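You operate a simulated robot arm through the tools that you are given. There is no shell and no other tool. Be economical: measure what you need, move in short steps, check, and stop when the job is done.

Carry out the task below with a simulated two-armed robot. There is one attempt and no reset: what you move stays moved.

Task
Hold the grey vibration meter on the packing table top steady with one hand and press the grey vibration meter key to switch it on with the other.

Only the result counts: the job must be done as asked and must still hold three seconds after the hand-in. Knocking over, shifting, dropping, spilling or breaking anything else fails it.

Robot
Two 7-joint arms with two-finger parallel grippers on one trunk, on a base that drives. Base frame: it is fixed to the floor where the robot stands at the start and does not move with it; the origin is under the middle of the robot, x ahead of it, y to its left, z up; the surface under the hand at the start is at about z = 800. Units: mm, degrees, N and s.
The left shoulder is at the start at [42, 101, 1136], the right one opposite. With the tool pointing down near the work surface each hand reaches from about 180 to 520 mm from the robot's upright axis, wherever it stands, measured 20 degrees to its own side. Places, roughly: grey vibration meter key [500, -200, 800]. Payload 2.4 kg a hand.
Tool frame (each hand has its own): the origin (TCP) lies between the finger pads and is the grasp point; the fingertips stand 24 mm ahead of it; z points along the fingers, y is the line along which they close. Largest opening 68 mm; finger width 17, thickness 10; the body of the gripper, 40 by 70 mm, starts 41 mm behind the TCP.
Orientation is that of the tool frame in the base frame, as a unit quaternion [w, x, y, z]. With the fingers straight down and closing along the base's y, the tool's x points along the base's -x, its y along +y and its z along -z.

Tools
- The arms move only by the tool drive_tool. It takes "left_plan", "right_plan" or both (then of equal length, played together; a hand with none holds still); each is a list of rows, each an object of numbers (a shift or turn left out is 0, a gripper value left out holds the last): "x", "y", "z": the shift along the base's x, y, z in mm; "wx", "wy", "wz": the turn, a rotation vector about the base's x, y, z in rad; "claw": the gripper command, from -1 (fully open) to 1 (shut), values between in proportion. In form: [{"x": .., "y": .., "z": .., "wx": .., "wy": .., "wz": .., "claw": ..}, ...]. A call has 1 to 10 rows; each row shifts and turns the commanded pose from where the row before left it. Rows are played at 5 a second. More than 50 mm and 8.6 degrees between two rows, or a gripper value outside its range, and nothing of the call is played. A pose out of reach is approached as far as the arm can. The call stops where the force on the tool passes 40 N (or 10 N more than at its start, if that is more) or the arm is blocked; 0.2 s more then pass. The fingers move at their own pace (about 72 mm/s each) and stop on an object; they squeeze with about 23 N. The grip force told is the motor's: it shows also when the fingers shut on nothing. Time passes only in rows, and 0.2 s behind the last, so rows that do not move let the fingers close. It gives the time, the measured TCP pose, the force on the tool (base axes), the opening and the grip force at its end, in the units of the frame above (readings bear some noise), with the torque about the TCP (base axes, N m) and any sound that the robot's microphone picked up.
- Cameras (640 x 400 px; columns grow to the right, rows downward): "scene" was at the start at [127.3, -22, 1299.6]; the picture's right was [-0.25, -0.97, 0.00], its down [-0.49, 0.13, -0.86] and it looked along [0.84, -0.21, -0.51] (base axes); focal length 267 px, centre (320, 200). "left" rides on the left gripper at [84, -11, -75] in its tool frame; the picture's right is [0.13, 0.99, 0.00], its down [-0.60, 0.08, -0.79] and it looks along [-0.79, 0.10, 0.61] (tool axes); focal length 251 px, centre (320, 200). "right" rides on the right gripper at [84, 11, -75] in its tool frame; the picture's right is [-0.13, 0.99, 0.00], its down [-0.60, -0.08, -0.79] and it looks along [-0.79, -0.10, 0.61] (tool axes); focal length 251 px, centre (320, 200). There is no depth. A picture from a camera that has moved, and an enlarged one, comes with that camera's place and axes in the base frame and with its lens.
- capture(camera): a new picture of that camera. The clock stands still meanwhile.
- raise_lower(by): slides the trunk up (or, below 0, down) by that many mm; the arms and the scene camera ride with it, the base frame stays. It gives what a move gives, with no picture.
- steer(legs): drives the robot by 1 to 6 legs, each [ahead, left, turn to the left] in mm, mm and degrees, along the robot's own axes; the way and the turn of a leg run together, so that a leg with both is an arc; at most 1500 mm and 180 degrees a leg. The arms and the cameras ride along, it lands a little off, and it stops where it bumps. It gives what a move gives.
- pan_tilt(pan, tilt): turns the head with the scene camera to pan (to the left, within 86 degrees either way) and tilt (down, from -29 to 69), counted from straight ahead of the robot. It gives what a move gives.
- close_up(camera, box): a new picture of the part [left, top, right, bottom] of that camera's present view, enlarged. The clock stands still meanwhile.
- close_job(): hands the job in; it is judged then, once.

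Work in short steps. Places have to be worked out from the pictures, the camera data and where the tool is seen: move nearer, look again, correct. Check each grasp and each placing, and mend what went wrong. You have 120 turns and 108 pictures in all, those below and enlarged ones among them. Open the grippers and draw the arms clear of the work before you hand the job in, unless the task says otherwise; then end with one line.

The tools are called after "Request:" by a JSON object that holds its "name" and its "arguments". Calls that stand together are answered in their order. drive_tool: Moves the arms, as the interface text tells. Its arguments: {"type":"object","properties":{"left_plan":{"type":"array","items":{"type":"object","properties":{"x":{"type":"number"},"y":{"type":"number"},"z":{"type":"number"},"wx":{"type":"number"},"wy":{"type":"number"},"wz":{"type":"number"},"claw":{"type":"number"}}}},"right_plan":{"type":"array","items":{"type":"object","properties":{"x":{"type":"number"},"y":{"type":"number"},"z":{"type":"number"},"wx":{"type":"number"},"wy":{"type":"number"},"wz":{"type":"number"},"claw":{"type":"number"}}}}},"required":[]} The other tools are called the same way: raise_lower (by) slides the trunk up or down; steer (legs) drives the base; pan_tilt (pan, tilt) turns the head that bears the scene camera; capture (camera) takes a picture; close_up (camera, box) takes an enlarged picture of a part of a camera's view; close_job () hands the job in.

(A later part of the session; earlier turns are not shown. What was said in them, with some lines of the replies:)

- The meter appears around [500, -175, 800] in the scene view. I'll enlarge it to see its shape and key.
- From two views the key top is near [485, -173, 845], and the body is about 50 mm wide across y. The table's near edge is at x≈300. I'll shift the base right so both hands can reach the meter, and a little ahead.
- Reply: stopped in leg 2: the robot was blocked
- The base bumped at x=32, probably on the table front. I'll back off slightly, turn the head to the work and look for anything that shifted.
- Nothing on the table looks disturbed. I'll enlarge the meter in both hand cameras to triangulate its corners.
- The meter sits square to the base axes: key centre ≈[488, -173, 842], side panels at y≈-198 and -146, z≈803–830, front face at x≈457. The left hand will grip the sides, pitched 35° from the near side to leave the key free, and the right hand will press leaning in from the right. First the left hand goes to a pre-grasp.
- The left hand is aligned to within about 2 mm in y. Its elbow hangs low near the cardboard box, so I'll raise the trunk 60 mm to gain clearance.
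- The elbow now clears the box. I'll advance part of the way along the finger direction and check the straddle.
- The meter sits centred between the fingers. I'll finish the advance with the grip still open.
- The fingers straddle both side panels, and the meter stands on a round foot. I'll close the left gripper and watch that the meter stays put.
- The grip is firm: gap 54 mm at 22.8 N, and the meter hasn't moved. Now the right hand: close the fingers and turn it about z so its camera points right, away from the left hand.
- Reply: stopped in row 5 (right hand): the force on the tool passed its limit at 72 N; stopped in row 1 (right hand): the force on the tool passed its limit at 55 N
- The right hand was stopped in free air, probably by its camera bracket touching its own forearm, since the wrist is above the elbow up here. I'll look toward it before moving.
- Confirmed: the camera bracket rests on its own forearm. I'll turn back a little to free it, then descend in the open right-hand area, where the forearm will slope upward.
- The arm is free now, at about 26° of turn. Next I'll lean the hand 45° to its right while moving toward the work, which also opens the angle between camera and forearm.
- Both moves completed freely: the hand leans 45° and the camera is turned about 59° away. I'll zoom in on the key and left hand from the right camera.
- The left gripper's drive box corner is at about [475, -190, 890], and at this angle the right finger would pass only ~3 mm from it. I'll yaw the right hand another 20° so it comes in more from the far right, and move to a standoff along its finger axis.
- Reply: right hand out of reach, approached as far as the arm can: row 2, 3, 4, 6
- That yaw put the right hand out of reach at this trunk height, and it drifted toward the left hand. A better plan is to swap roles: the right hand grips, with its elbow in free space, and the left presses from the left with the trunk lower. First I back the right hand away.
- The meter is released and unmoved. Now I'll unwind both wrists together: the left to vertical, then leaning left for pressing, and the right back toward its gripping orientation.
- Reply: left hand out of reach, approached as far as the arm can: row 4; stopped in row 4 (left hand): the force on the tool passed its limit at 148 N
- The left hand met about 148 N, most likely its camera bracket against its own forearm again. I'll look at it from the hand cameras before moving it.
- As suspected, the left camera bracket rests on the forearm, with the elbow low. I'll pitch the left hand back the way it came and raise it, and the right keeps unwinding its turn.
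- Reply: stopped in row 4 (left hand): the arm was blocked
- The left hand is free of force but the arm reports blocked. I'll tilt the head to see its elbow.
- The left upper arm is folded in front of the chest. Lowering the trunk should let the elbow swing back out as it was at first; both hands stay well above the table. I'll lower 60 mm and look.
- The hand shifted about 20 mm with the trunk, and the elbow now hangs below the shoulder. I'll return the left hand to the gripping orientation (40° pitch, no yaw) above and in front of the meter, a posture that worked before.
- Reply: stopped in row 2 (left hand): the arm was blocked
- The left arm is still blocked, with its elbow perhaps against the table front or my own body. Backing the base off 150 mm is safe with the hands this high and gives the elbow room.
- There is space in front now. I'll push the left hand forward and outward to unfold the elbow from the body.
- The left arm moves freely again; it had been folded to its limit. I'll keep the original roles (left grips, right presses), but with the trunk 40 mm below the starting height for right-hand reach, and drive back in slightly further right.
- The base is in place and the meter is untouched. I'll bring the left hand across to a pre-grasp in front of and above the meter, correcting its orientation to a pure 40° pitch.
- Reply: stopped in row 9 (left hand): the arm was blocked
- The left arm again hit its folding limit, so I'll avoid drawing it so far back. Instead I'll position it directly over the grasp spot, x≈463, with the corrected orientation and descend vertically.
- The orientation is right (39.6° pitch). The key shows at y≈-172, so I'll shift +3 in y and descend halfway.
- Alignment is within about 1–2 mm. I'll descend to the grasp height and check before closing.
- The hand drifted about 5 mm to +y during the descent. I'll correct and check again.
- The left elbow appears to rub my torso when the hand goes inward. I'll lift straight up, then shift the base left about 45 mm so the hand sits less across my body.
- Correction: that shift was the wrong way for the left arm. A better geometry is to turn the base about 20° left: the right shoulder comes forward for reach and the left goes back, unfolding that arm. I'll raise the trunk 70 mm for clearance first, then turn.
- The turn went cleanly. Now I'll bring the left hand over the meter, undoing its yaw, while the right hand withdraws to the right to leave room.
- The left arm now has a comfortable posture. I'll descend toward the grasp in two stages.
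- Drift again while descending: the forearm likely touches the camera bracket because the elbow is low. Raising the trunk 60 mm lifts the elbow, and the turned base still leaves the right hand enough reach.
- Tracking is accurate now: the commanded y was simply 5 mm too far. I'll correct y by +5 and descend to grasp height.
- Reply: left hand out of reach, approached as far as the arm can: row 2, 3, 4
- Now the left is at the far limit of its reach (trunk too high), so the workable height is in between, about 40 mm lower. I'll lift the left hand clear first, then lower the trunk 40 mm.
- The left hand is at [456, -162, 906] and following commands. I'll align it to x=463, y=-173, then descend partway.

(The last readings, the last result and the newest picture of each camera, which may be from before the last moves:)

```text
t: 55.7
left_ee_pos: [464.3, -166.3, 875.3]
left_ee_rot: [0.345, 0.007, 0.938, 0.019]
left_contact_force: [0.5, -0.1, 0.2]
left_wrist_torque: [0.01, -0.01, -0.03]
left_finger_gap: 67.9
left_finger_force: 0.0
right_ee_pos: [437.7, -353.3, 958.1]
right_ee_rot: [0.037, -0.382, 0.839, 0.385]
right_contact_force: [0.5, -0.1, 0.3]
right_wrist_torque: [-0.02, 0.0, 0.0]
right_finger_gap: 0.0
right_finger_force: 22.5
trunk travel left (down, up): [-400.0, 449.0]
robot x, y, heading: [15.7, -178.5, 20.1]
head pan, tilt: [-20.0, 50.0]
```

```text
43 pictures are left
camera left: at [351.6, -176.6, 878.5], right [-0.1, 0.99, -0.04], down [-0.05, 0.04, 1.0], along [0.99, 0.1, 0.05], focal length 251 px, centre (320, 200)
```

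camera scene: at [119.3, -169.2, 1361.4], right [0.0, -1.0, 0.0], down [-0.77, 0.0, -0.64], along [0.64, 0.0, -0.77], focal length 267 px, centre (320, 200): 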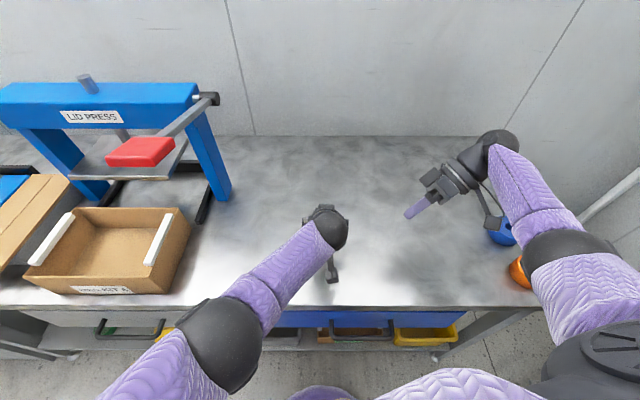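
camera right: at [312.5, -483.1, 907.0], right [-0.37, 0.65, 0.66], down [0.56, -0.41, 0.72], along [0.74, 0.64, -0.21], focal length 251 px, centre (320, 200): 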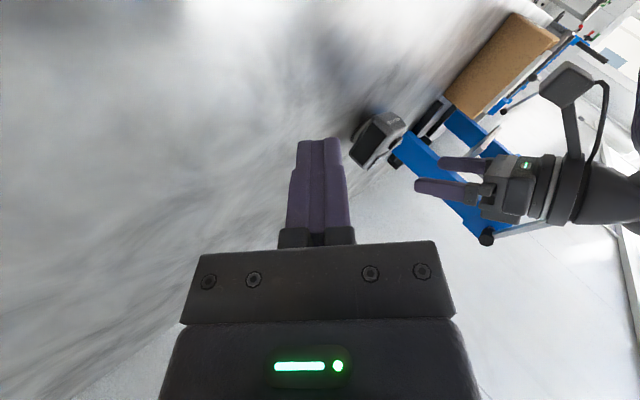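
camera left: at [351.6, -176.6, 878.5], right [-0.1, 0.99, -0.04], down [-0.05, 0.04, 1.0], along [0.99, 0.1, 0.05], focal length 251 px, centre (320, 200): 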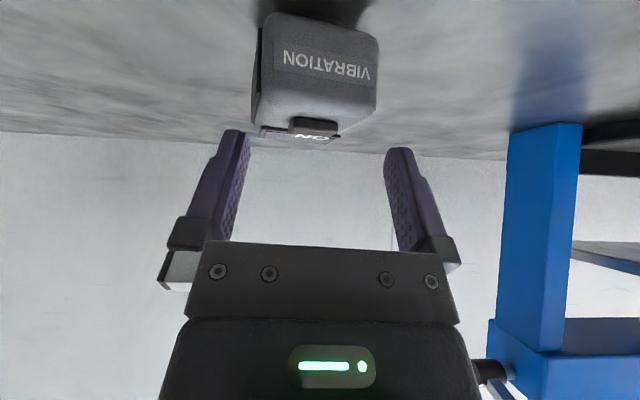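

With the base turned left, the target lies too far across for the left elbow. Sliding the base 80 mm along -y fixes this for both arms. I'll lift the left hand first, then drive.

Request:
{"name": "drive_tool", "arguments": {"left_plan": [{"z": 30, "y": 5}, {"z": 35}, {"z": 20}, {}]}}

Request:
{"name": "steer", "arguments": {"legs": [[-24, -75, 0]]}}

Request:
{"name": "capture", "arguments": {"camera": "scene"}}

```text
t: 56.7
left_ee_pos: [463.7, -168.4, 960.4]
left_ee_rot: [0.343, 0.007, 0.939, 0.013]
left_contact_force: [0.3, 0.3, 0.0]
left_wrist_torque: [-0.04, 0.02, -0.01]
left_finger_gap: 68.0
left_finger_force: 0.0
right_ee_pos: [436.3, -354.6, 957.1]
right_ee_rot: [0.037, -0.382, 0.839, 0.386]
right_contact_force: [0.6, -0.2, 0.5]
right_wrist_torque: [0.02, 0.01, 0.0]
right_finger_gap: 0.1
right_finger_force: 23.2
trunk travel left (down, up): [-400.0, 449.0]
robot x, y, heading: [16.3, -178.8, 19.9]
head pan, tilt: [-20.0, 50.0]
```

```text
t: 57.8
left_ee_pos: [465.8, -249.4, 961.6]
left_ee_rot: [0.344, 0.011, 0.939, 0.011]
left_contact_force: [0.1, -0.6, -0.2]
left_wrist_torque: [-0.03, 0.0, -0.01]
left_finger_gap: 68.0
left_finger_force: 0.1
right_ee_pos: [440.8, -432.3, 956.6]
right_ee_rot: [0.036, -0.381, 0.84, 0.385]
right_contact_force: [-0.7, -0.7, -0.4]
right_wrist_torque: [0.02, -0.02, -0.02]
right_finger_gap: 0.2
right_finger_force: 22.4
trunk travel left (down, up): [-400.0, 449.0]
robot x, y, heading: [22.0, -256.0, 20.1]
head pan, tilt: [-20.0, 50.0]
```

```text
42 pictures are left
camera scene: at [127.3, -246.9, 1321.2], right [0.0, -1.0, 0.0], down [-0.77, 0.0, -0.64], along [0.64, 0.0, -0.77], focal length 267 px, centre (320, 200)
```

scene: 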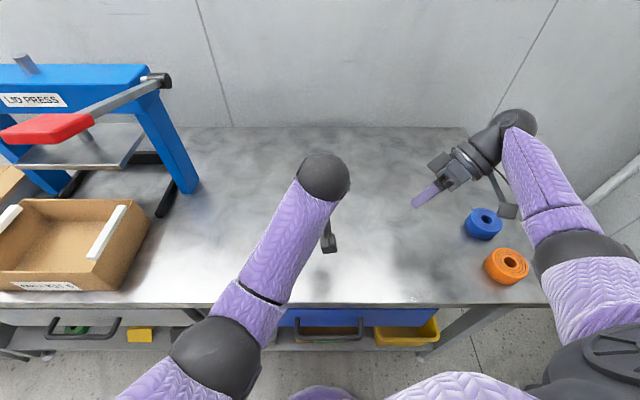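

The base is placed. I'll move the left hand back to y≈-173 and down to z≈880, then look.

Request:
{"name": "drive_tool", "arguments": {"left_plan": [{"y": 38, "x": -1}, {"y": 38.5, "x": -1}, {"z": -25}, {"z": -30}, {"z": -28}, {}]}}

Request:
{"name": "capture", "arguments": {"camera": "left"}}

```text
t: 59.2
left_ee_pos: [463.9, -172.4, 877.3]
left_ee_rot: [0.344, 0.009, 0.939, 0.012]
left_contact_force: [-0.2, -0.2, 0.3]
left_wrist_torque: [0.01, 0.0, -0.03]
left_finger_gap: 68.1
left_finger_force: 0.1
right_ee_pos: [440.3, -431.2, 957.7]
right_ee_rot: [0.037, -0.382, 0.839, 0.386]
right_contact_force: [-0.8, 0.0, 0.2]
right_wrist_torque: [0.01, 0.03, -0.02]
right_finger_gap: 0.2
right_finger_force: 22.9
trunk travel left (down, up): [-400.0, 449.0]
robot x, y, heading: [18.3, -258.0, 19.9]
head pan, tilt: [-20.0, 50.0]
```

```text
41 pictures are left
camera left: at [351.0, -180.6, 881.5], right [-0.09, 0.99, -0.06], down [-0.05, 0.05, 1.0], along [0.99, 0.09, 0.05], focal length 251 px, centre (320, 200)
```

left: 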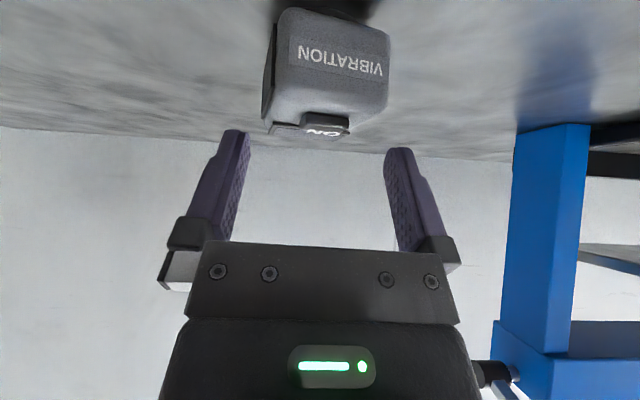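

Tracking is accurate now. I'll descend the remaining 45 mm with a 1.5 mm y correction.

Request:
{"name": "drive_tool", "arguments": {"left_plan": [{"y": 1.5, "z": -15}, {"z": -15}, {"z": -15}, {}]}}

Request:
{"name": "capture", "arguments": {"camera": "left"}}

```text
t: 60.2
left_ee_pos: [464.1, -170.1, 833.4]
left_ee_rot: [0.343, 0.009, 0.939, 0.012]
left_contact_force: [-0.1, 0.0, 0.3]
left_wrist_torque: [0.01, -0.03, 0.01]
left_finger_gap: 67.9
left_finger_force: 0.1
right_ee_pos: [439.3, -433.4, 957.3]
right_ee_rot: [0.037, -0.381, 0.839, 0.386]
right_contact_force: [-0.2, 0.2, -0.2]
right_wrist_torque: [-0.01, 0.0, 0.01]
right_finger_gap: 0.0
right_finger_force: 22.9
trunk travel left (down, up): [-400.0, 449.0]
robot x, y, heading: [22.0, -260.1, 20.2]
head pan, tilt: [-20.0, 50.0]
```

```text
40 pictures are left
camera left: at [350.6, -179.8, 836.8], right [-0.09, 0.99, -0.06], down [-0.05, 0.05, 1.0], along [0.99, 0.09, 0.05], focal length 251 px, centre (320, 200)
```

left: 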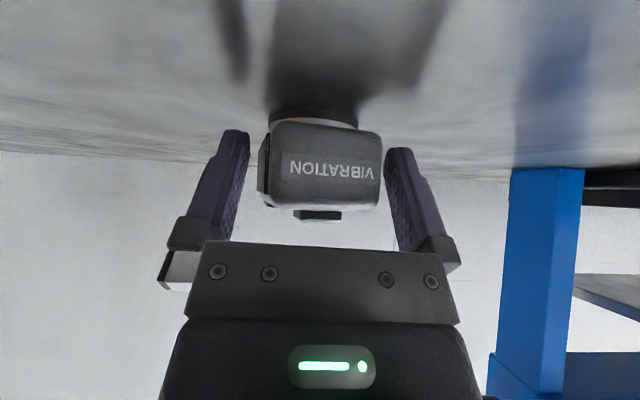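

The meter sits between the fingers, slightly nearer the left finger. I'll nudge y +1.5 and close.

Request:
{"name": "drive_tool", "arguments": {"left_plan": [{"y": 1.5}, {"claw": 0.0}, {"claw": 0.4}, {"claw": 1}, {}, {}]}}

Request:
{"name": "capture", "arguments": {"camera": "left"}}

Request:
{"name": "capture", "arguments": {"camera": "right"}}

```text
t: 61.6
left_ee_pos: [462.4, -169.2, 832.9]
left_ee_rot: [0.344, 0.009, 0.939, 0.012]
left_contact_force: [-1.0, -2.6, 0.3]
left_wrist_torque: [-0.21, 0.03, -0.12]
left_finger_gap: 57.6
left_finger_force: 22.4
right_ee_pos: [439.4, -432.6, 957.7]
right_ee_rot: [0.038, -0.382, 0.839, 0.386]
right_contact_force: [0.1, -0.6, -0.4]
right_wrist_torque: [0.02, 0.0, 0.03]
right_finger_gap: 0.0
right_finger_force: 23.0
trunk travel left (down, up): [-400.0, 449.0]
robot x, y, heading: [20.5, -258.3, 20.1]
head pan, tilt: [-20.0, 50.0]
```

```text
39 pictures are left
camera left: at [350.2, -178.6, 837.0], right [-0.09, 0.99, -0.06], down [-0.05, 0.05, 1.0], along [0.99, 0.09, 0.05], focal length 251 px, centre (320, 200)
```

left: 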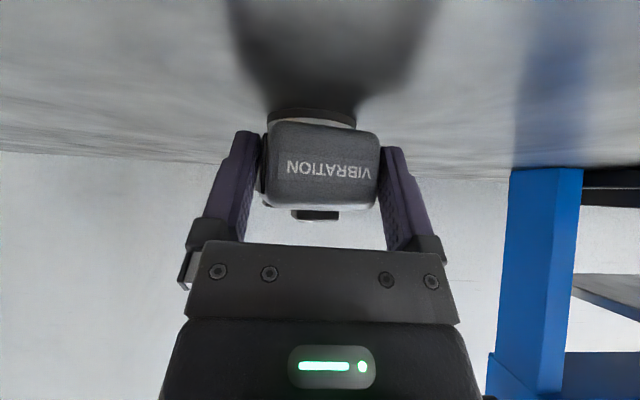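

```text
38 pictures are left
camera right: at [392.5, -530.8, 987.0], right [-0.57, 0.49, 0.66], down [0.66, -0.2, 0.72], along [0.48, 0.85, -0.21], focal length 251 px, centre (320, 200)
```

right: 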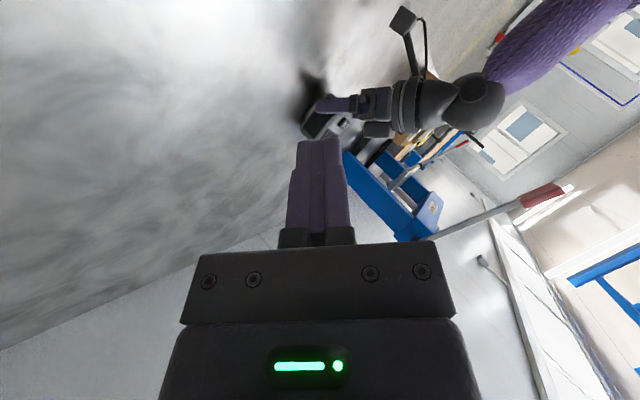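

The meter is gripped again (22 N, 57 mm gap) and is still where it was. Now the right hand: remove its 19° yaw and turn the camera a bit further away while moving to a standoff on the right of the meter.

Request:
{"name": "drive_tool", "arguments": {"right_plan": [{"x": 8, "y": 20, "wz": -0.109}, {"x": 8, "y": 20, "wz": -0.109}, {"x": 8, "y": 20, "wz": -0.11}, {"x": 8, "y": 20, "wy": -0.078, "wz": 0.078}, {"x": 8, "y": 20, "wy": -0.078, "wz": 0.078}, {"x": 8, "y": 20, "wy": -0.078, "wz": 0.078}, {}]}}

Request:
{"name": "capture", "arguments": {"camera": "right"}}

Request:
{"name": "capture", "arguments": {"camera": "scene"}}

```text
t: 63.2
left_ee_pos: [462.9, -169.2, 834.2]
left_ee_rot: [0.344, 0.009, 0.939, 0.011]
left_contact_force: [-1.7, -2.6, 1.7]
left_wrist_torque: [-0.21, -0.02, -0.16]
left_finger_gap: 57.1
left_finger_force: 23.8
right_ee_pos: [488.7, -312.6, 958.1]
right_ee_rot: [0.159, -0.384, 0.839, 0.352]
right_contact_force: [0.1, -0.7, 1.2]
right_wrist_torque: [-0.03, 0.01, 0.03]
right_finger_gap: 0.0
right_finger_force: 23.5
trunk travel left (down, up): [-400.0, 449.0]
robot x, y, heading: [22.4, -259.6, 20.0]
head pan, tilt: [-20.0, 50.0]
```

```text
37 pictures are left
camera right: at [427.0, -406.5, 970.5], right [-0.67, 0.52, 0.54], down [0.46, -0.28, 0.84], along [0.59, 0.81, -0.05], focal length 251 px, centre (320, 200)
```

right: 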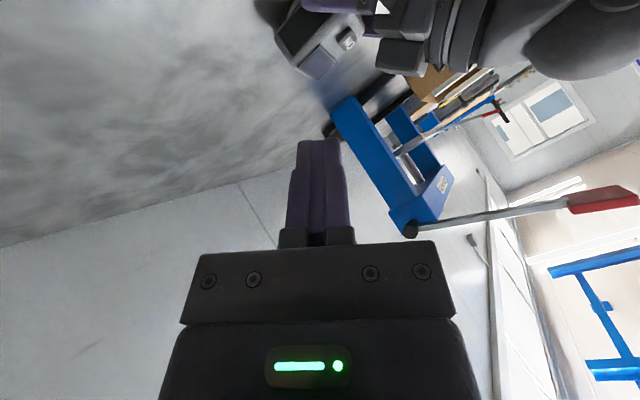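

```text
36 pictures are left
camera scene: at [127.0, -246.4, 1321.2], right [0.0, -1.0, 0.0], down [-0.77, 0.0, -0.64], along [0.64, 0.0, -0.77], focal length 267 px, centre (320, 200)
```

scene: 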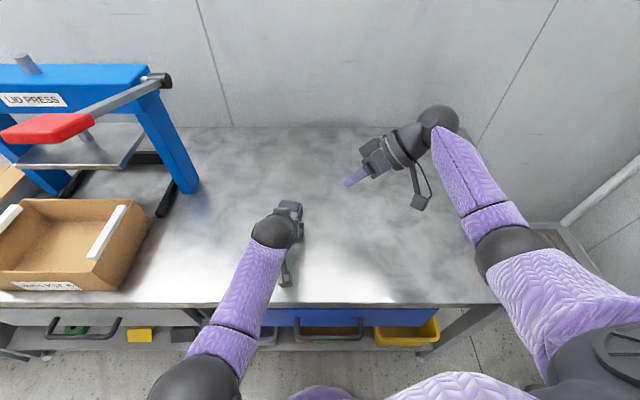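

Both arms are well placed. I'll zoom the right camera on the key to refine its position and see the clearance to the left gripper.

Request:
{"name": "close_up", "arguments": {"camera": "right", "box": [260, 0, 450, 100]}}

Request:
{"name": "close_up", "arguments": {"camera": "scene", "box": [240, 170, 336, 230]}}

```text
3.37 times, centred on (355, 50) of right
camera zoom: at [427.0, -406.5, 970.5], right [-0.67, 0.52, 0.54], down [0.46, -0.28, 0.84], along [0.59, 0.81, -0.05], focal length 847 px, centre (202, 705)
```

zoom: 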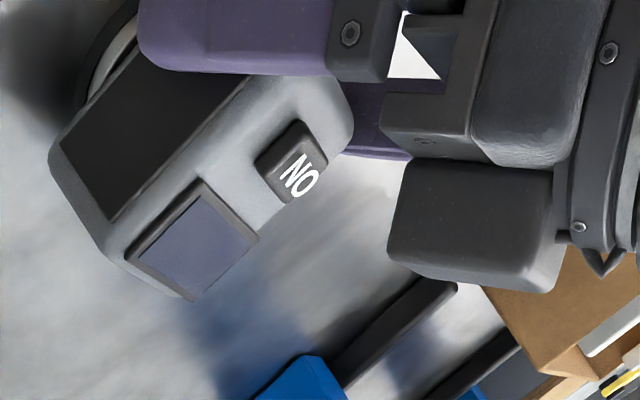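

```text
6.67 times, centred on (288, 200) of scene
camera zoom: at [127.0, -246.4, 1321.2], right [0.0, -1.0, 0.0], down [-0.77, 0.0, -0.64], along [0.64, 0.0, -0.77], focal length 1782 px, centre (533, 200)
```

zoom: 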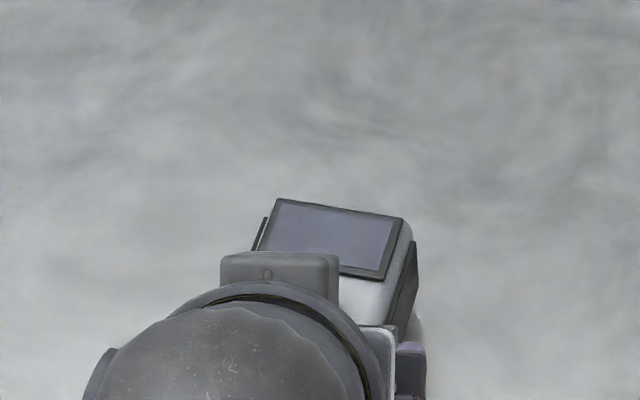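

Measuring again, the meter is now yawed about -13° with its key near [478, -168, 845]. It must have been nudged earlier, and the present grip is misaligned and too near the key. I'll open, back the left hand off along the meter axis with matching yaw, and check.

Request:
{"name": "drive_tool", "arguments": {"left_plan": [{"claw": 0.2}, {"claw": -1}, {}, {}, {"x": -4, "y": 2, "wz": -0.075}, {"x": -4, "y": 2, "wz": -0.075}, {"x": -4, "y": 2, "wz": -0.075}, {}]}}

Request:
{"name": "capture", "arguments": {"camera": "left"}}

Request:
{"name": "close_up", "arguments": {"camera": "right", "box": [260, 0, 450, 100]}}

Request:
{"name": "close_up", "arguments": {"camera": "scene", "box": [240, 170, 336, 230]}}

```text
t: 65.0
left_ee_pos: [450.9, -163.1, 833.7]
left_ee_rot: [0.343, 0.117, 0.931, -0.029]
left_contact_force: [0.3, -0.5, 0.2]
left_wrist_torque: [0.01, 0.0, 0.02]
left_finger_gap: 68.2
left_finger_force: 0.1
right_ee_pos: [487.8, -313.8, 958.0]
right_ee_rot: [0.159, -0.383, 0.839, 0.353]
right_contact_force: [-0.7, -0.3, 0.4]
right_wrist_torque: [-0.01, 0.0, -0.01]
right_finger_gap: 0.0
right_finger_force: 22.2
trunk travel left (down, up): [-400.0, 449.0]
robot x, y, heading: [18.9, -258.0, 20.0]
head pan, tilt: [-20.0, 50.0]
```

```text
33 pictures are left
camera left: at [339.1, -146.7, 836.7], right [0.14, 0.99, -0.06], down [-0.04, 0.06, 1.0], along [0.99, -0.13, 0.05], focal length 251 px, centre (320, 200)
```

left: 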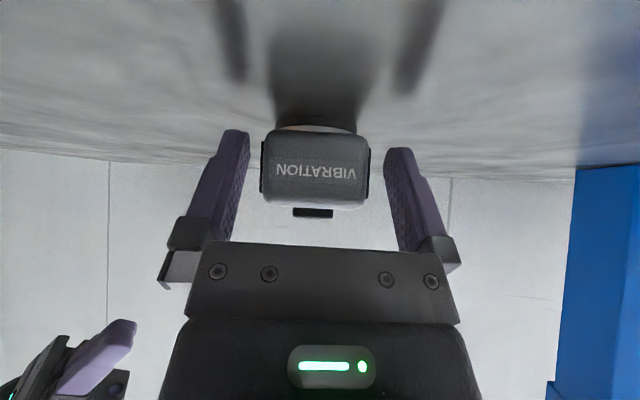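

```text
3.37 times, centred on (355, 50) of right
camera zoom: at [427.0, -406.6, 970.5], right [-0.66, 0.52, 0.54], down [0.46, -0.28, 0.84], along [0.59, 0.81, -0.05], focal length 847 px, centre (202, 705)
```

zoom: 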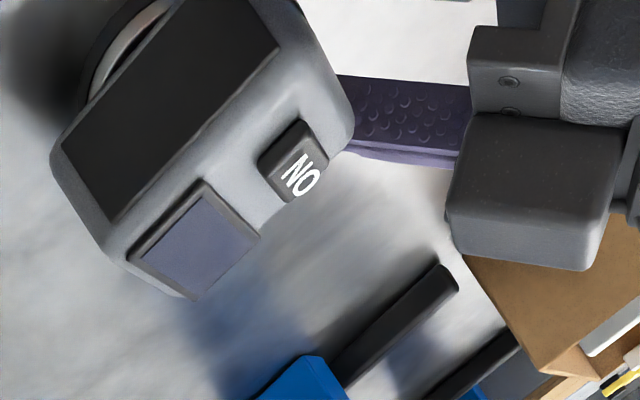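

```text
6.67 times, centred on (288, 200) of scene
camera zoom: at [127.2, -246.1, 1321.2], right [0.0, -1.0, 0.0], down [-0.77, 0.0, -0.64], along [0.64, 0.0, -0.77], focal length 1782 px, centre (533, 200)
```

zoom: 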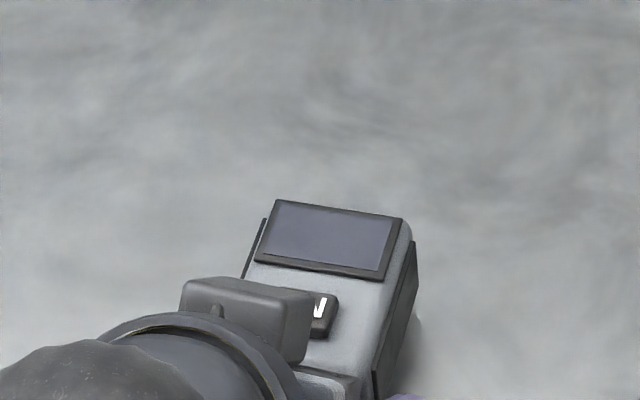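

Now the meter shows square and centred in the left gripper, and the key lies clear of it, at about [477, -170]. I'll edge forward 3 mm along the axis and close.

Request:
{"name": "drive_tool", "arguments": {"left_plan": [{"x": 3, "y": -0.7}, {"claw": 0.0}, {"claw": 0.4}, {"claw": 1}, {}, {}]}}

Request:
{"name": "capture", "arguments": {"camera": "left"}}

Request:
{"name": "close_up", "arguments": {"camera": "right", "box": [260, 0, 450, 100]}}

Request:
{"name": "close_up", "arguments": {"camera": "scene", "box": [240, 170, 336, 230]}}

```text
t: 66.4
left_ee_pos: [455.8, -163.6, 834.2]
left_ee_rot: [0.343, 0.115, 0.932, -0.027]
left_contact_force: [-1.2, -2.1, -0.5]
left_wrist_torque: [-0.17, 0.07, -0.1]
left_finger_gap: 52.3
left_finger_force: 23.1
right_ee_pos: [488.1, -314.3, 957.5]
right_ee_rot: [0.158, -0.383, 0.839, 0.353]
right_contact_force: [-1.1, 0.0, 0.5]
right_wrist_torque: [0.02, -0.01, 0.04]
right_finger_gap: 0.0
right_finger_force: 23.1
trunk travel left (down, up): [-400.0, 449.0]
robot x, y, heading: [20.2, -254.7, 20.4]
head pan, tilt: [-20.0, 50.0]
```

```text
30 pictures are left
camera left: at [342.2, -147.8, 836.6], right [0.14, 0.99, -0.06], down [-0.04, 0.06, 1.0], along [0.99, -0.13, 0.05], focal length 251 px, centre (320, 200)
```

left: 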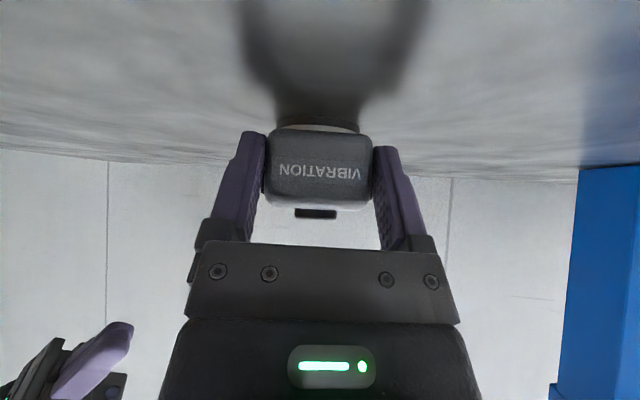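

```text
3.37 times, centred on (355, 50) of right
camera zoom: at [427.0, -406.8, 970.5], right [-0.66, 0.52, 0.54], down [0.46, -0.28, 0.84], along [0.59, 0.81, -0.05], focal length 847 px, centre (202, 705)
```

zoom: 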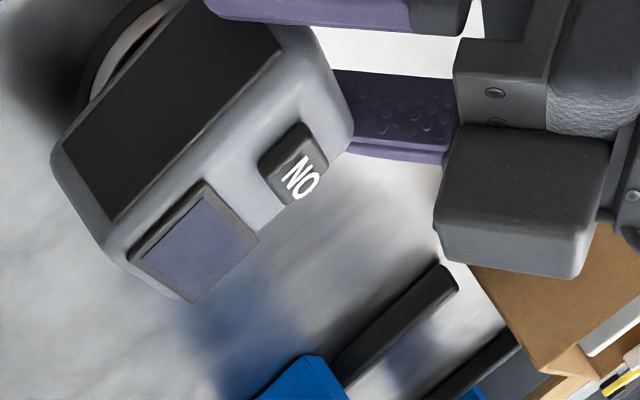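

```text
6.67 times, centred on (288, 200) of scene
camera zoom: at [127.2, -246.4, 1321.2], right [0.0, -1.0, 0.0], down [-0.77, 0.0, -0.64], along [0.64, 0.0, -0.77], focal length 1782 px, centre (533, 200)
```

zoom: 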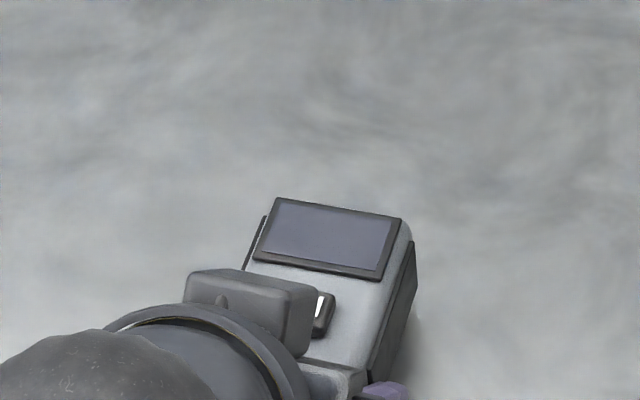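

The grip is square (gap 52 mm, 23 N). With the key centre at about [478, -169.5, 845], the right TCP should end near [476, -178, 871]. I'll approach to a 60 mm standoff along the finger axis first.

Request:
{"name": "drive_tool", "arguments": {"right_plan": [{"x": -4, "y": 31, "z": -15}, {"x": -4, "y": 31, "z": -15}, {"x": -4, "y": 31, "z": -15}, {}]}}

Request:
{"name": "capture", "arguments": {"camera": "right"}}

Request:
{"name": "close_up", "arguments": {"camera": "scene", "box": [240, 150, 400, 250]}}

```text
t: 67.4
left_ee_pos: [454.2, -163.6, 832.7]
left_ee_rot: [0.343, 0.115, 0.932, -0.027]
left_contact_force: [-0.6, -0.5, -0.3]
left_wrist_torque: [-0.11, 0.08, -0.02]
left_finger_gap: 52.6
left_finger_force: 23.1
right_ee_pos: [476.8, -219.2, 912.3]
right_ee_rot: [0.158, -0.383, 0.839, 0.353]
right_contact_force: [-0.1, -0.4, 0.1]
right_wrist_torque: [-0.06, -0.01, -0.01]
right_finger_gap: 0.0
right_finger_force: 22.9
trunk travel left (down, up): [-400.0, 449.0]
robot x, y, heading: [20.9, -256.5, 19.9]
head pan, tilt: [-20.0, 50.0]
```

```text
27 pictures are left
camera right: at [415.3, -312.8, 925.1], right [-0.66, 0.52, 0.54], down [0.46, -0.28, 0.84], along [0.59, 0.81, -0.05], focal length 251 px, centre (320, 200)
```

right: 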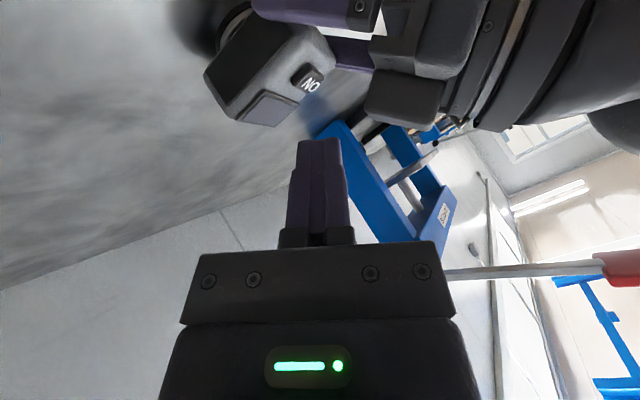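

```text
4.00 times, centred on (320, 200) of scene
camera zoom: at [127.2, -246.1, 1321.2], right [0.0, -1.0, 0.0], down [-0.77, 0.0, -0.64], along [0.64, 0.0, -0.77], focal length 1069 px, centre (320, 200)
```

zoom: 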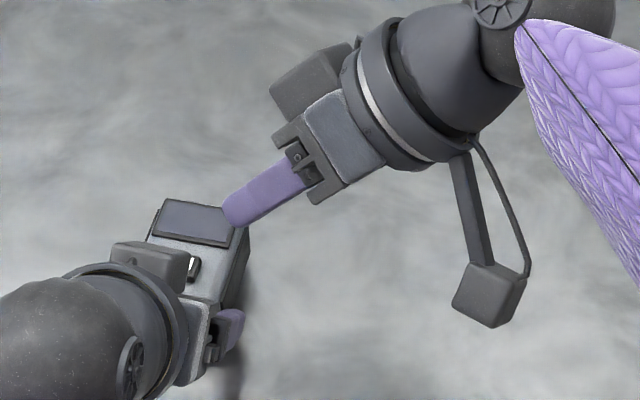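

The clearances look good: the fingertip is to the right of the screen, above the meter. I'll advance 40 mm along the finger axis and look again.

Request:
{"name": "drive_tool", "arguments": {"right_plan": [{"y": 14, "z": -13}, {"y": 14, "z": -13}, {}]}}

Request:
{"name": "close_up", "arguments": {"camera": "right", "box": [230, 80, 422, 200]}}

Request:
{"name": "close_up", "arguments": {"camera": "scene", "box": [250, 170, 346, 230]}}

```text
t: 68.2
left_ee_pos: [455.4, -164.3, 833.6]
left_ee_rot: [0.343, 0.114, 0.932, -0.027]
left_contact_force: [-0.2, -0.5, 0.0]
left_wrist_torque: [-0.07, 0.07, -0.02]
left_finger_gap: 52.2
left_finger_force: 22.5
right_ee_pos: [476.8, -189.3, 886.3]
right_ee_rot: [0.159, -0.383, 0.839, 0.353]
right_contact_force: [0.4, -0.2, 0.9]
right_wrist_torque: [0.03, 0.02, -0.02]
right_finger_gap: 0.0
right_finger_force: 23.2
trunk travel left (down, up): [-400.0, 449.0]
robot x, y, heading: [20.7, -256.1, 20.1]
head pan, tilt: [-20.0, 50.0]
```

```text
3.33 times, centred on (326, 140) of right
camera zoom: at [415.4, -284.7, 899.2], right [-0.66, 0.52, 0.54], down [0.46, -0.28, 0.84], along [0.59, 0.81, -0.05], focal length 838 px, centre (300, 400)
```

zoom: 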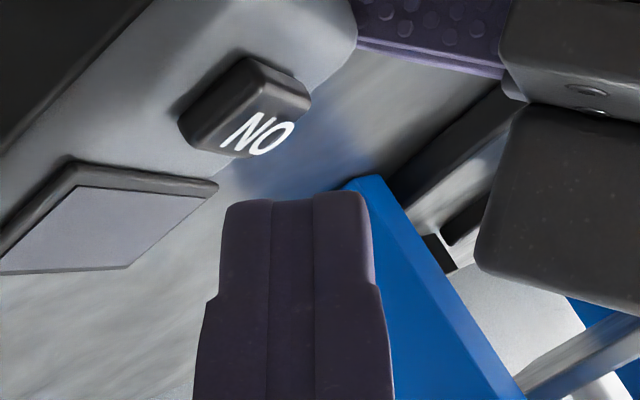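

```text
6.67 times, centred on (298, 200) of scene
camera zoom: at [127.2, -246.1, 1321.2], right [0.0, -1.0, 0.0], down [-0.77, 0.0, -0.64], along [0.64, 0.0, -0.77], focal length 1782 px, centre (467, 200)
```

zoom: 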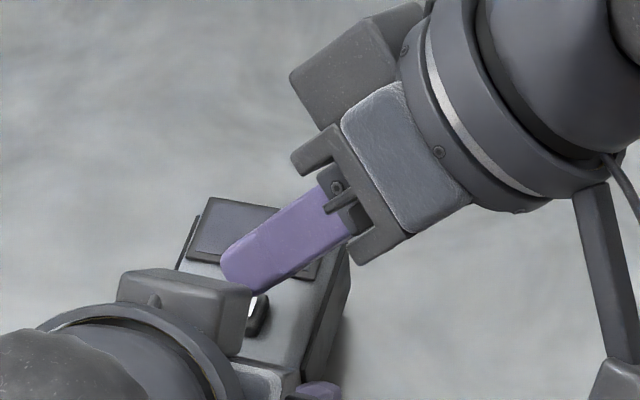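

The fingertip's lowest corner is near [478, -181, 860]. I'll slide it 11 mm over the key and descend in small steps, watching force and sound.

Request:
{"name": "drive_tool", "arguments": {"right_plan": [{"y": 6}, {"y": 5}, {"z": -3}, {"z": -3}, {}]}}

Request:
{"name": "close_up", "arguments": {"camera": "right", "box": [230, 80, 422, 200]}}

Request:
{"name": "close_up", "arguments": {"camera": "scene", "box": [250, 170, 346, 230]}}

```text
t: 69.4
left_ee_pos: [454.9, -164.5, 833.3]
left_ee_rot: [0.343, 0.115, 0.932, -0.027]
left_contact_force: [0.5, -0.1, 1.2]
left_wrist_torque: [-0.16, -0.05, -0.01]
left_finger_gap: 52.3
left_finger_force: 23.4
right_ee_pos: [475.9, -180.1, 880.5]
right_ee_rot: [0.159, -0.383, 0.839, 0.353]
right_contact_force: [0.3, -1.2, 0.2]
right_wrist_torque: [-0.01, -0.01, -0.01]
right_finger_gap: 0.2
right_finger_force: 22.4
trunk travel left (down, up): [-400.0, 449.0]
robot x, y, heading: [20.7, -258.3, 20.0]
head pan, tilt: [-20.0, 50.0]
```

```text
3.33 times, centred on (326, 140) of right
camera zoom: at [414.9, -273.7, 893.5], right [-0.66, 0.52, 0.54], down [0.46, -0.28, 0.84], along [0.59, 0.81, -0.05], focal length 838 px, centre (300, 400)
```

zoom: 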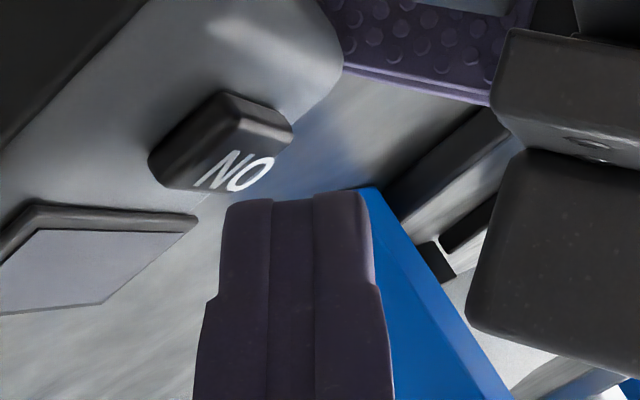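

```text
6.67 times, centred on (298, 200) of scene
camera zoom: at [127.2, -246.1, 1321.2], right [0.0, -1.0, 0.0], down [-0.77, 0.0, -0.64], along [0.64, 0.0, -0.77], focal length 1782 px, centre (467, 200)
```

zoom: 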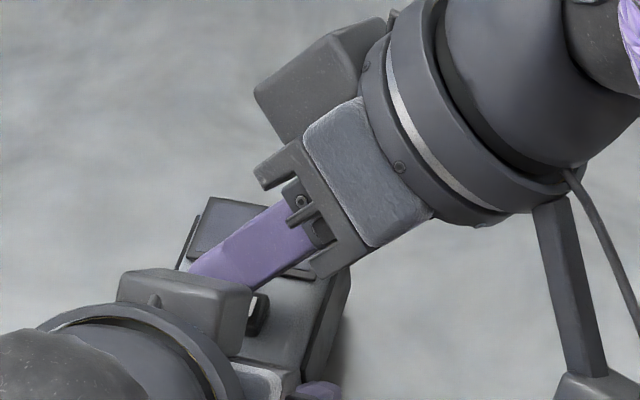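

The tip is a few mm above the key and laterally within about 3 mm of its centre. I'll nudge y +2 and press down in 1.5–2 mm steps, checking the force.

Request:
{"name": "drive_tool", "arguments": {"right_plan": [{"y": 2}, {"z": -2}, {"z": -2}, {"z": -1.5}, {}]}}

```text
t: 70.6
left_ee_pos: [454.2, -163.7, 833.5]
left_ee_rot: [0.343, 0.114, 0.932, -0.027]
left_contact_force: [1.0, -0.4, 2.0]
left_wrist_torque: [-0.19, -0.08, 0.03]
left_finger_gap: 51.8
left_finger_force: 22.7
right_ee_pos: [477.0, -177.6, 875.8]
right_ee_rot: [0.158, -0.383, 0.839, 0.353]
right_contact_force: [0.3, 0.0, 0.3]
right_wrist_torque: [-0.02, 0.02, 0.02]
right_finger_gap: 0.0
right_finger_force: 23.3
trunk travel left (down, up): [-400.0, 449.0]
robot x, y, heading: [19.2, -256.0, 20.3]
head pan, tilt: [-20.0, 50.0]
```

No contact yet. I'll continue in 1.5 mm steps.

Request:
{"name": "drive_tool", "arguments": {"right_plan": [{"z": -1.5}, {"z": -1.5}, {}]}}

Request:
{"name": "close_up", "arguments": {"camera": "right", "box": [230, 80, 422, 200]}}

```text
t: 71.4
left_ee_pos: [454.5, -163.4, 833.2]
left_ee_rot: [0.343, 0.114, 0.932, -0.027]
left_contact_force: [1.3, -0.3, 1.9]
left_wrist_torque: [-0.22, -0.1, 0.08]
left_finger_gap: 52.1
left_finger_force: 23.3
right_ee_pos: [476.2, -177.8, 871.6]
right_ee_rot: [0.159, -0.384, 0.838, 0.353]
right_contact_force: [0.1, -0.2, 4.1]
right_wrist_torque: [0.05, -0.02, -0.03]
right_finger_gap: 0.0
right_finger_force: 22.8
trunk travel left (down, up): [-400.0, 449.0]
robot x, y, heading: [24.1, -258.8, 19.9]
head pan, tilt: [-20.0, 50.0]
heard: click
```

```text
3.33 times, centred on (326, 140) of right
camera zoom: at [415.2, -271.7, 884.9], right [-0.66, 0.52, 0.54], down [0.46, -0.28, 0.84], along [0.59, 0.81, -0.05], focal length 838 px, centre (300, 400)
```

zoom: 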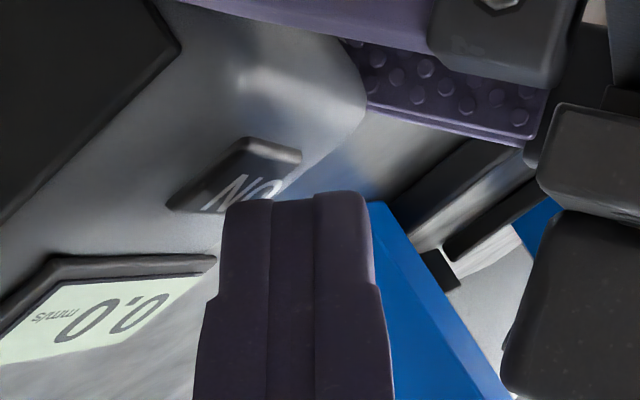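

A click was heard and the display lit with "0.0 mm/s", so the meter is on. I'll lift the right hand straight off the key and withdraw it along its axis.

Request:
{"name": "drive_tool", "arguments": {"right_plan": [{"z": 5}, {"z": 10}, {"y": -15, "z": 15}, {"y": -30, "z": 25}, {"y": -35, "z": 20}, {"y": -35, "z": 10}, {"y": -30}, {}]}}

Request:
{"name": "close_up", "arguments": {"camera": "scene", "box": [230, 160, 358, 240]}}

```text
t: 73.2
left_ee_pos: [455.2, -164.5, 833.4]
left_ee_rot: [0.342, 0.115, 0.932, -0.027]
left_contact_force: [0.5, 0.5, 3.9]
left_wrist_torque: [-0.19, -0.14, 0.04]
left_finger_gap: 52.4
left_finger_force: 23.7
right_ee_pos: [475.0, -322.6, 955.3]
right_ee_rot: [0.158, -0.384, 0.839, 0.353]
right_contact_force: [0.9, -0.3, -0.2]
right_wrist_torque: [-0.02, 0.02, 0.03]
right_finger_gap: 0.2
right_finger_force: 23.2
trunk travel left (down, up): [-400.0, 449.0]
robot x, y, heading: [22.0, -255.8, 20.1]
head pan, tilt: [-20.0, 50.0]
```

```text
5.00 times, centred on (294, 200) of scene
camera zoom: at [127.0, -246.2, 1321.2], right [0.0, -1.0, 0.0], down [-0.77, 0.0, -0.64], along [0.64, 0.0, -0.77], focal length 1336 px, centre (450, 200)
```

zoom: 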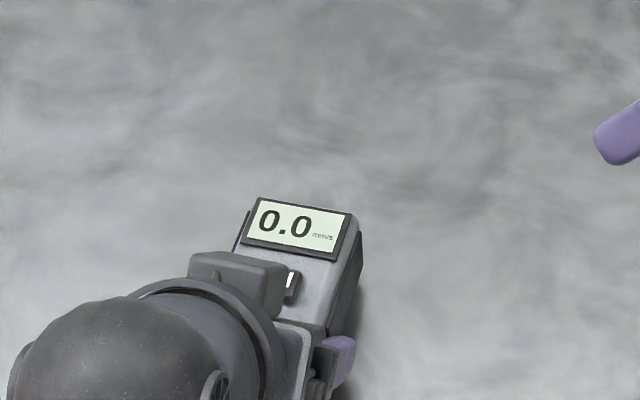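

The display stays on. Now I'll open the left gripper and lift it straight up off the meter.

Request:
{"name": "drive_tool", "arguments": {"left_plan": [{"claw": 0.2}, {"claw": -1}, {}, {}, {"z": 12}, {"z": 20}, {"z": 25}, {"z": 30}, {"z": 20}, {}], "right_plan": [{}, {}, {}, {}, {"claw": -1}, {}, {}, {}, {}, {}]}}

Request:
{"name": "capture", "arguments": {"camera": "scene"}}

Request:
{"name": "capture", "arguments": {"camera": "right"}}

```text
t: 75.4
left_ee_pos: [455.4, -163.6, 940.7]
left_ee_rot: [0.343, 0.116, 0.932, -0.028]
left_contact_force: [0.2, -0.6, -0.4]
left_wrist_torque: [0.01, 0.02, 0.0]
left_finger_gap: 67.7
left_finger_force: 0.1
right_ee_pos: [475.2, -323.8, 957.0]
right_ee_rot: [0.158, -0.383, 0.839, 0.353]
right_contact_force: [0.2, 0.6, 0.8]
right_wrist_torque: [0.01, 0.01, 0.02]
right_finger_gap: 68.0
right_finger_force: 0.0
trunk travel left (down, up): [-400.0, 449.0]
robot x, y, heading: [25.1, -260.1, 20.2]
head pan, tilt: [-20.0, 50.0]
```

```text
19 pictures are left
camera scene: at [127.3, -246.1, 1321.2], right [0.0, -1.0, 0.0], down [-0.77, 0.0, -0.64], along [0.64, 0.0, -0.77], focal length 267 px, centre (320, 200)
```

scene: 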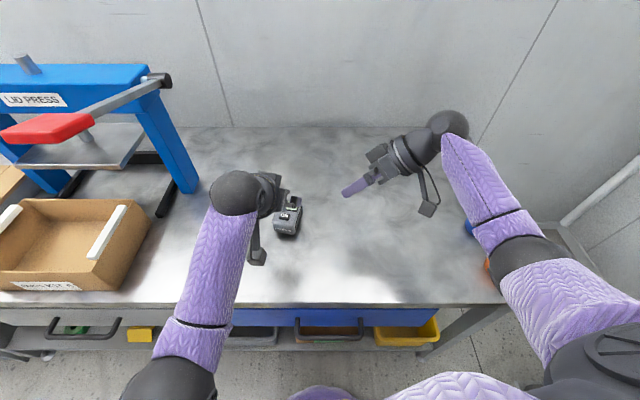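

```text
18 pictures are left
camera right: at [414.0, -417.1, 969.6], right [-0.66, 0.52, 0.54], down [0.46, -0.28, 0.84], along [0.59, 0.81, -0.05], focal length 251 px, centre (320, 200)
```

right: 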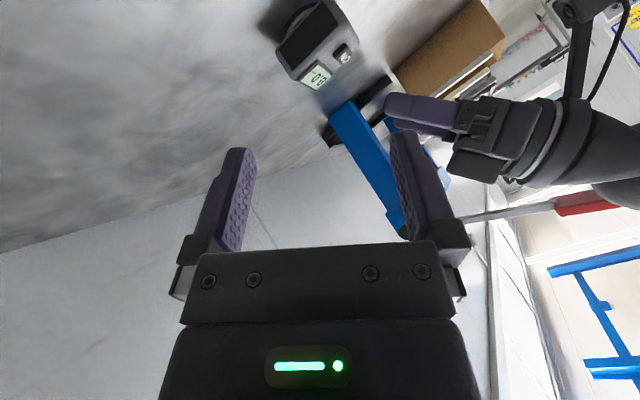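

The meter stands upright and on, both grippers are open and clear, and nothing else on the table has moved. I'm handing in.

Request:
{"name": "close_job", "arguments": {}}

```text
The job is handed in.
```

The vibration meter is switched on and its display reads 0.0 mm/s; the left hand gripped it while the right pressed the key. While I was lining up the grip, the meter itself got nudged about 10 mm and turned about 13°, but nothing else was moved.
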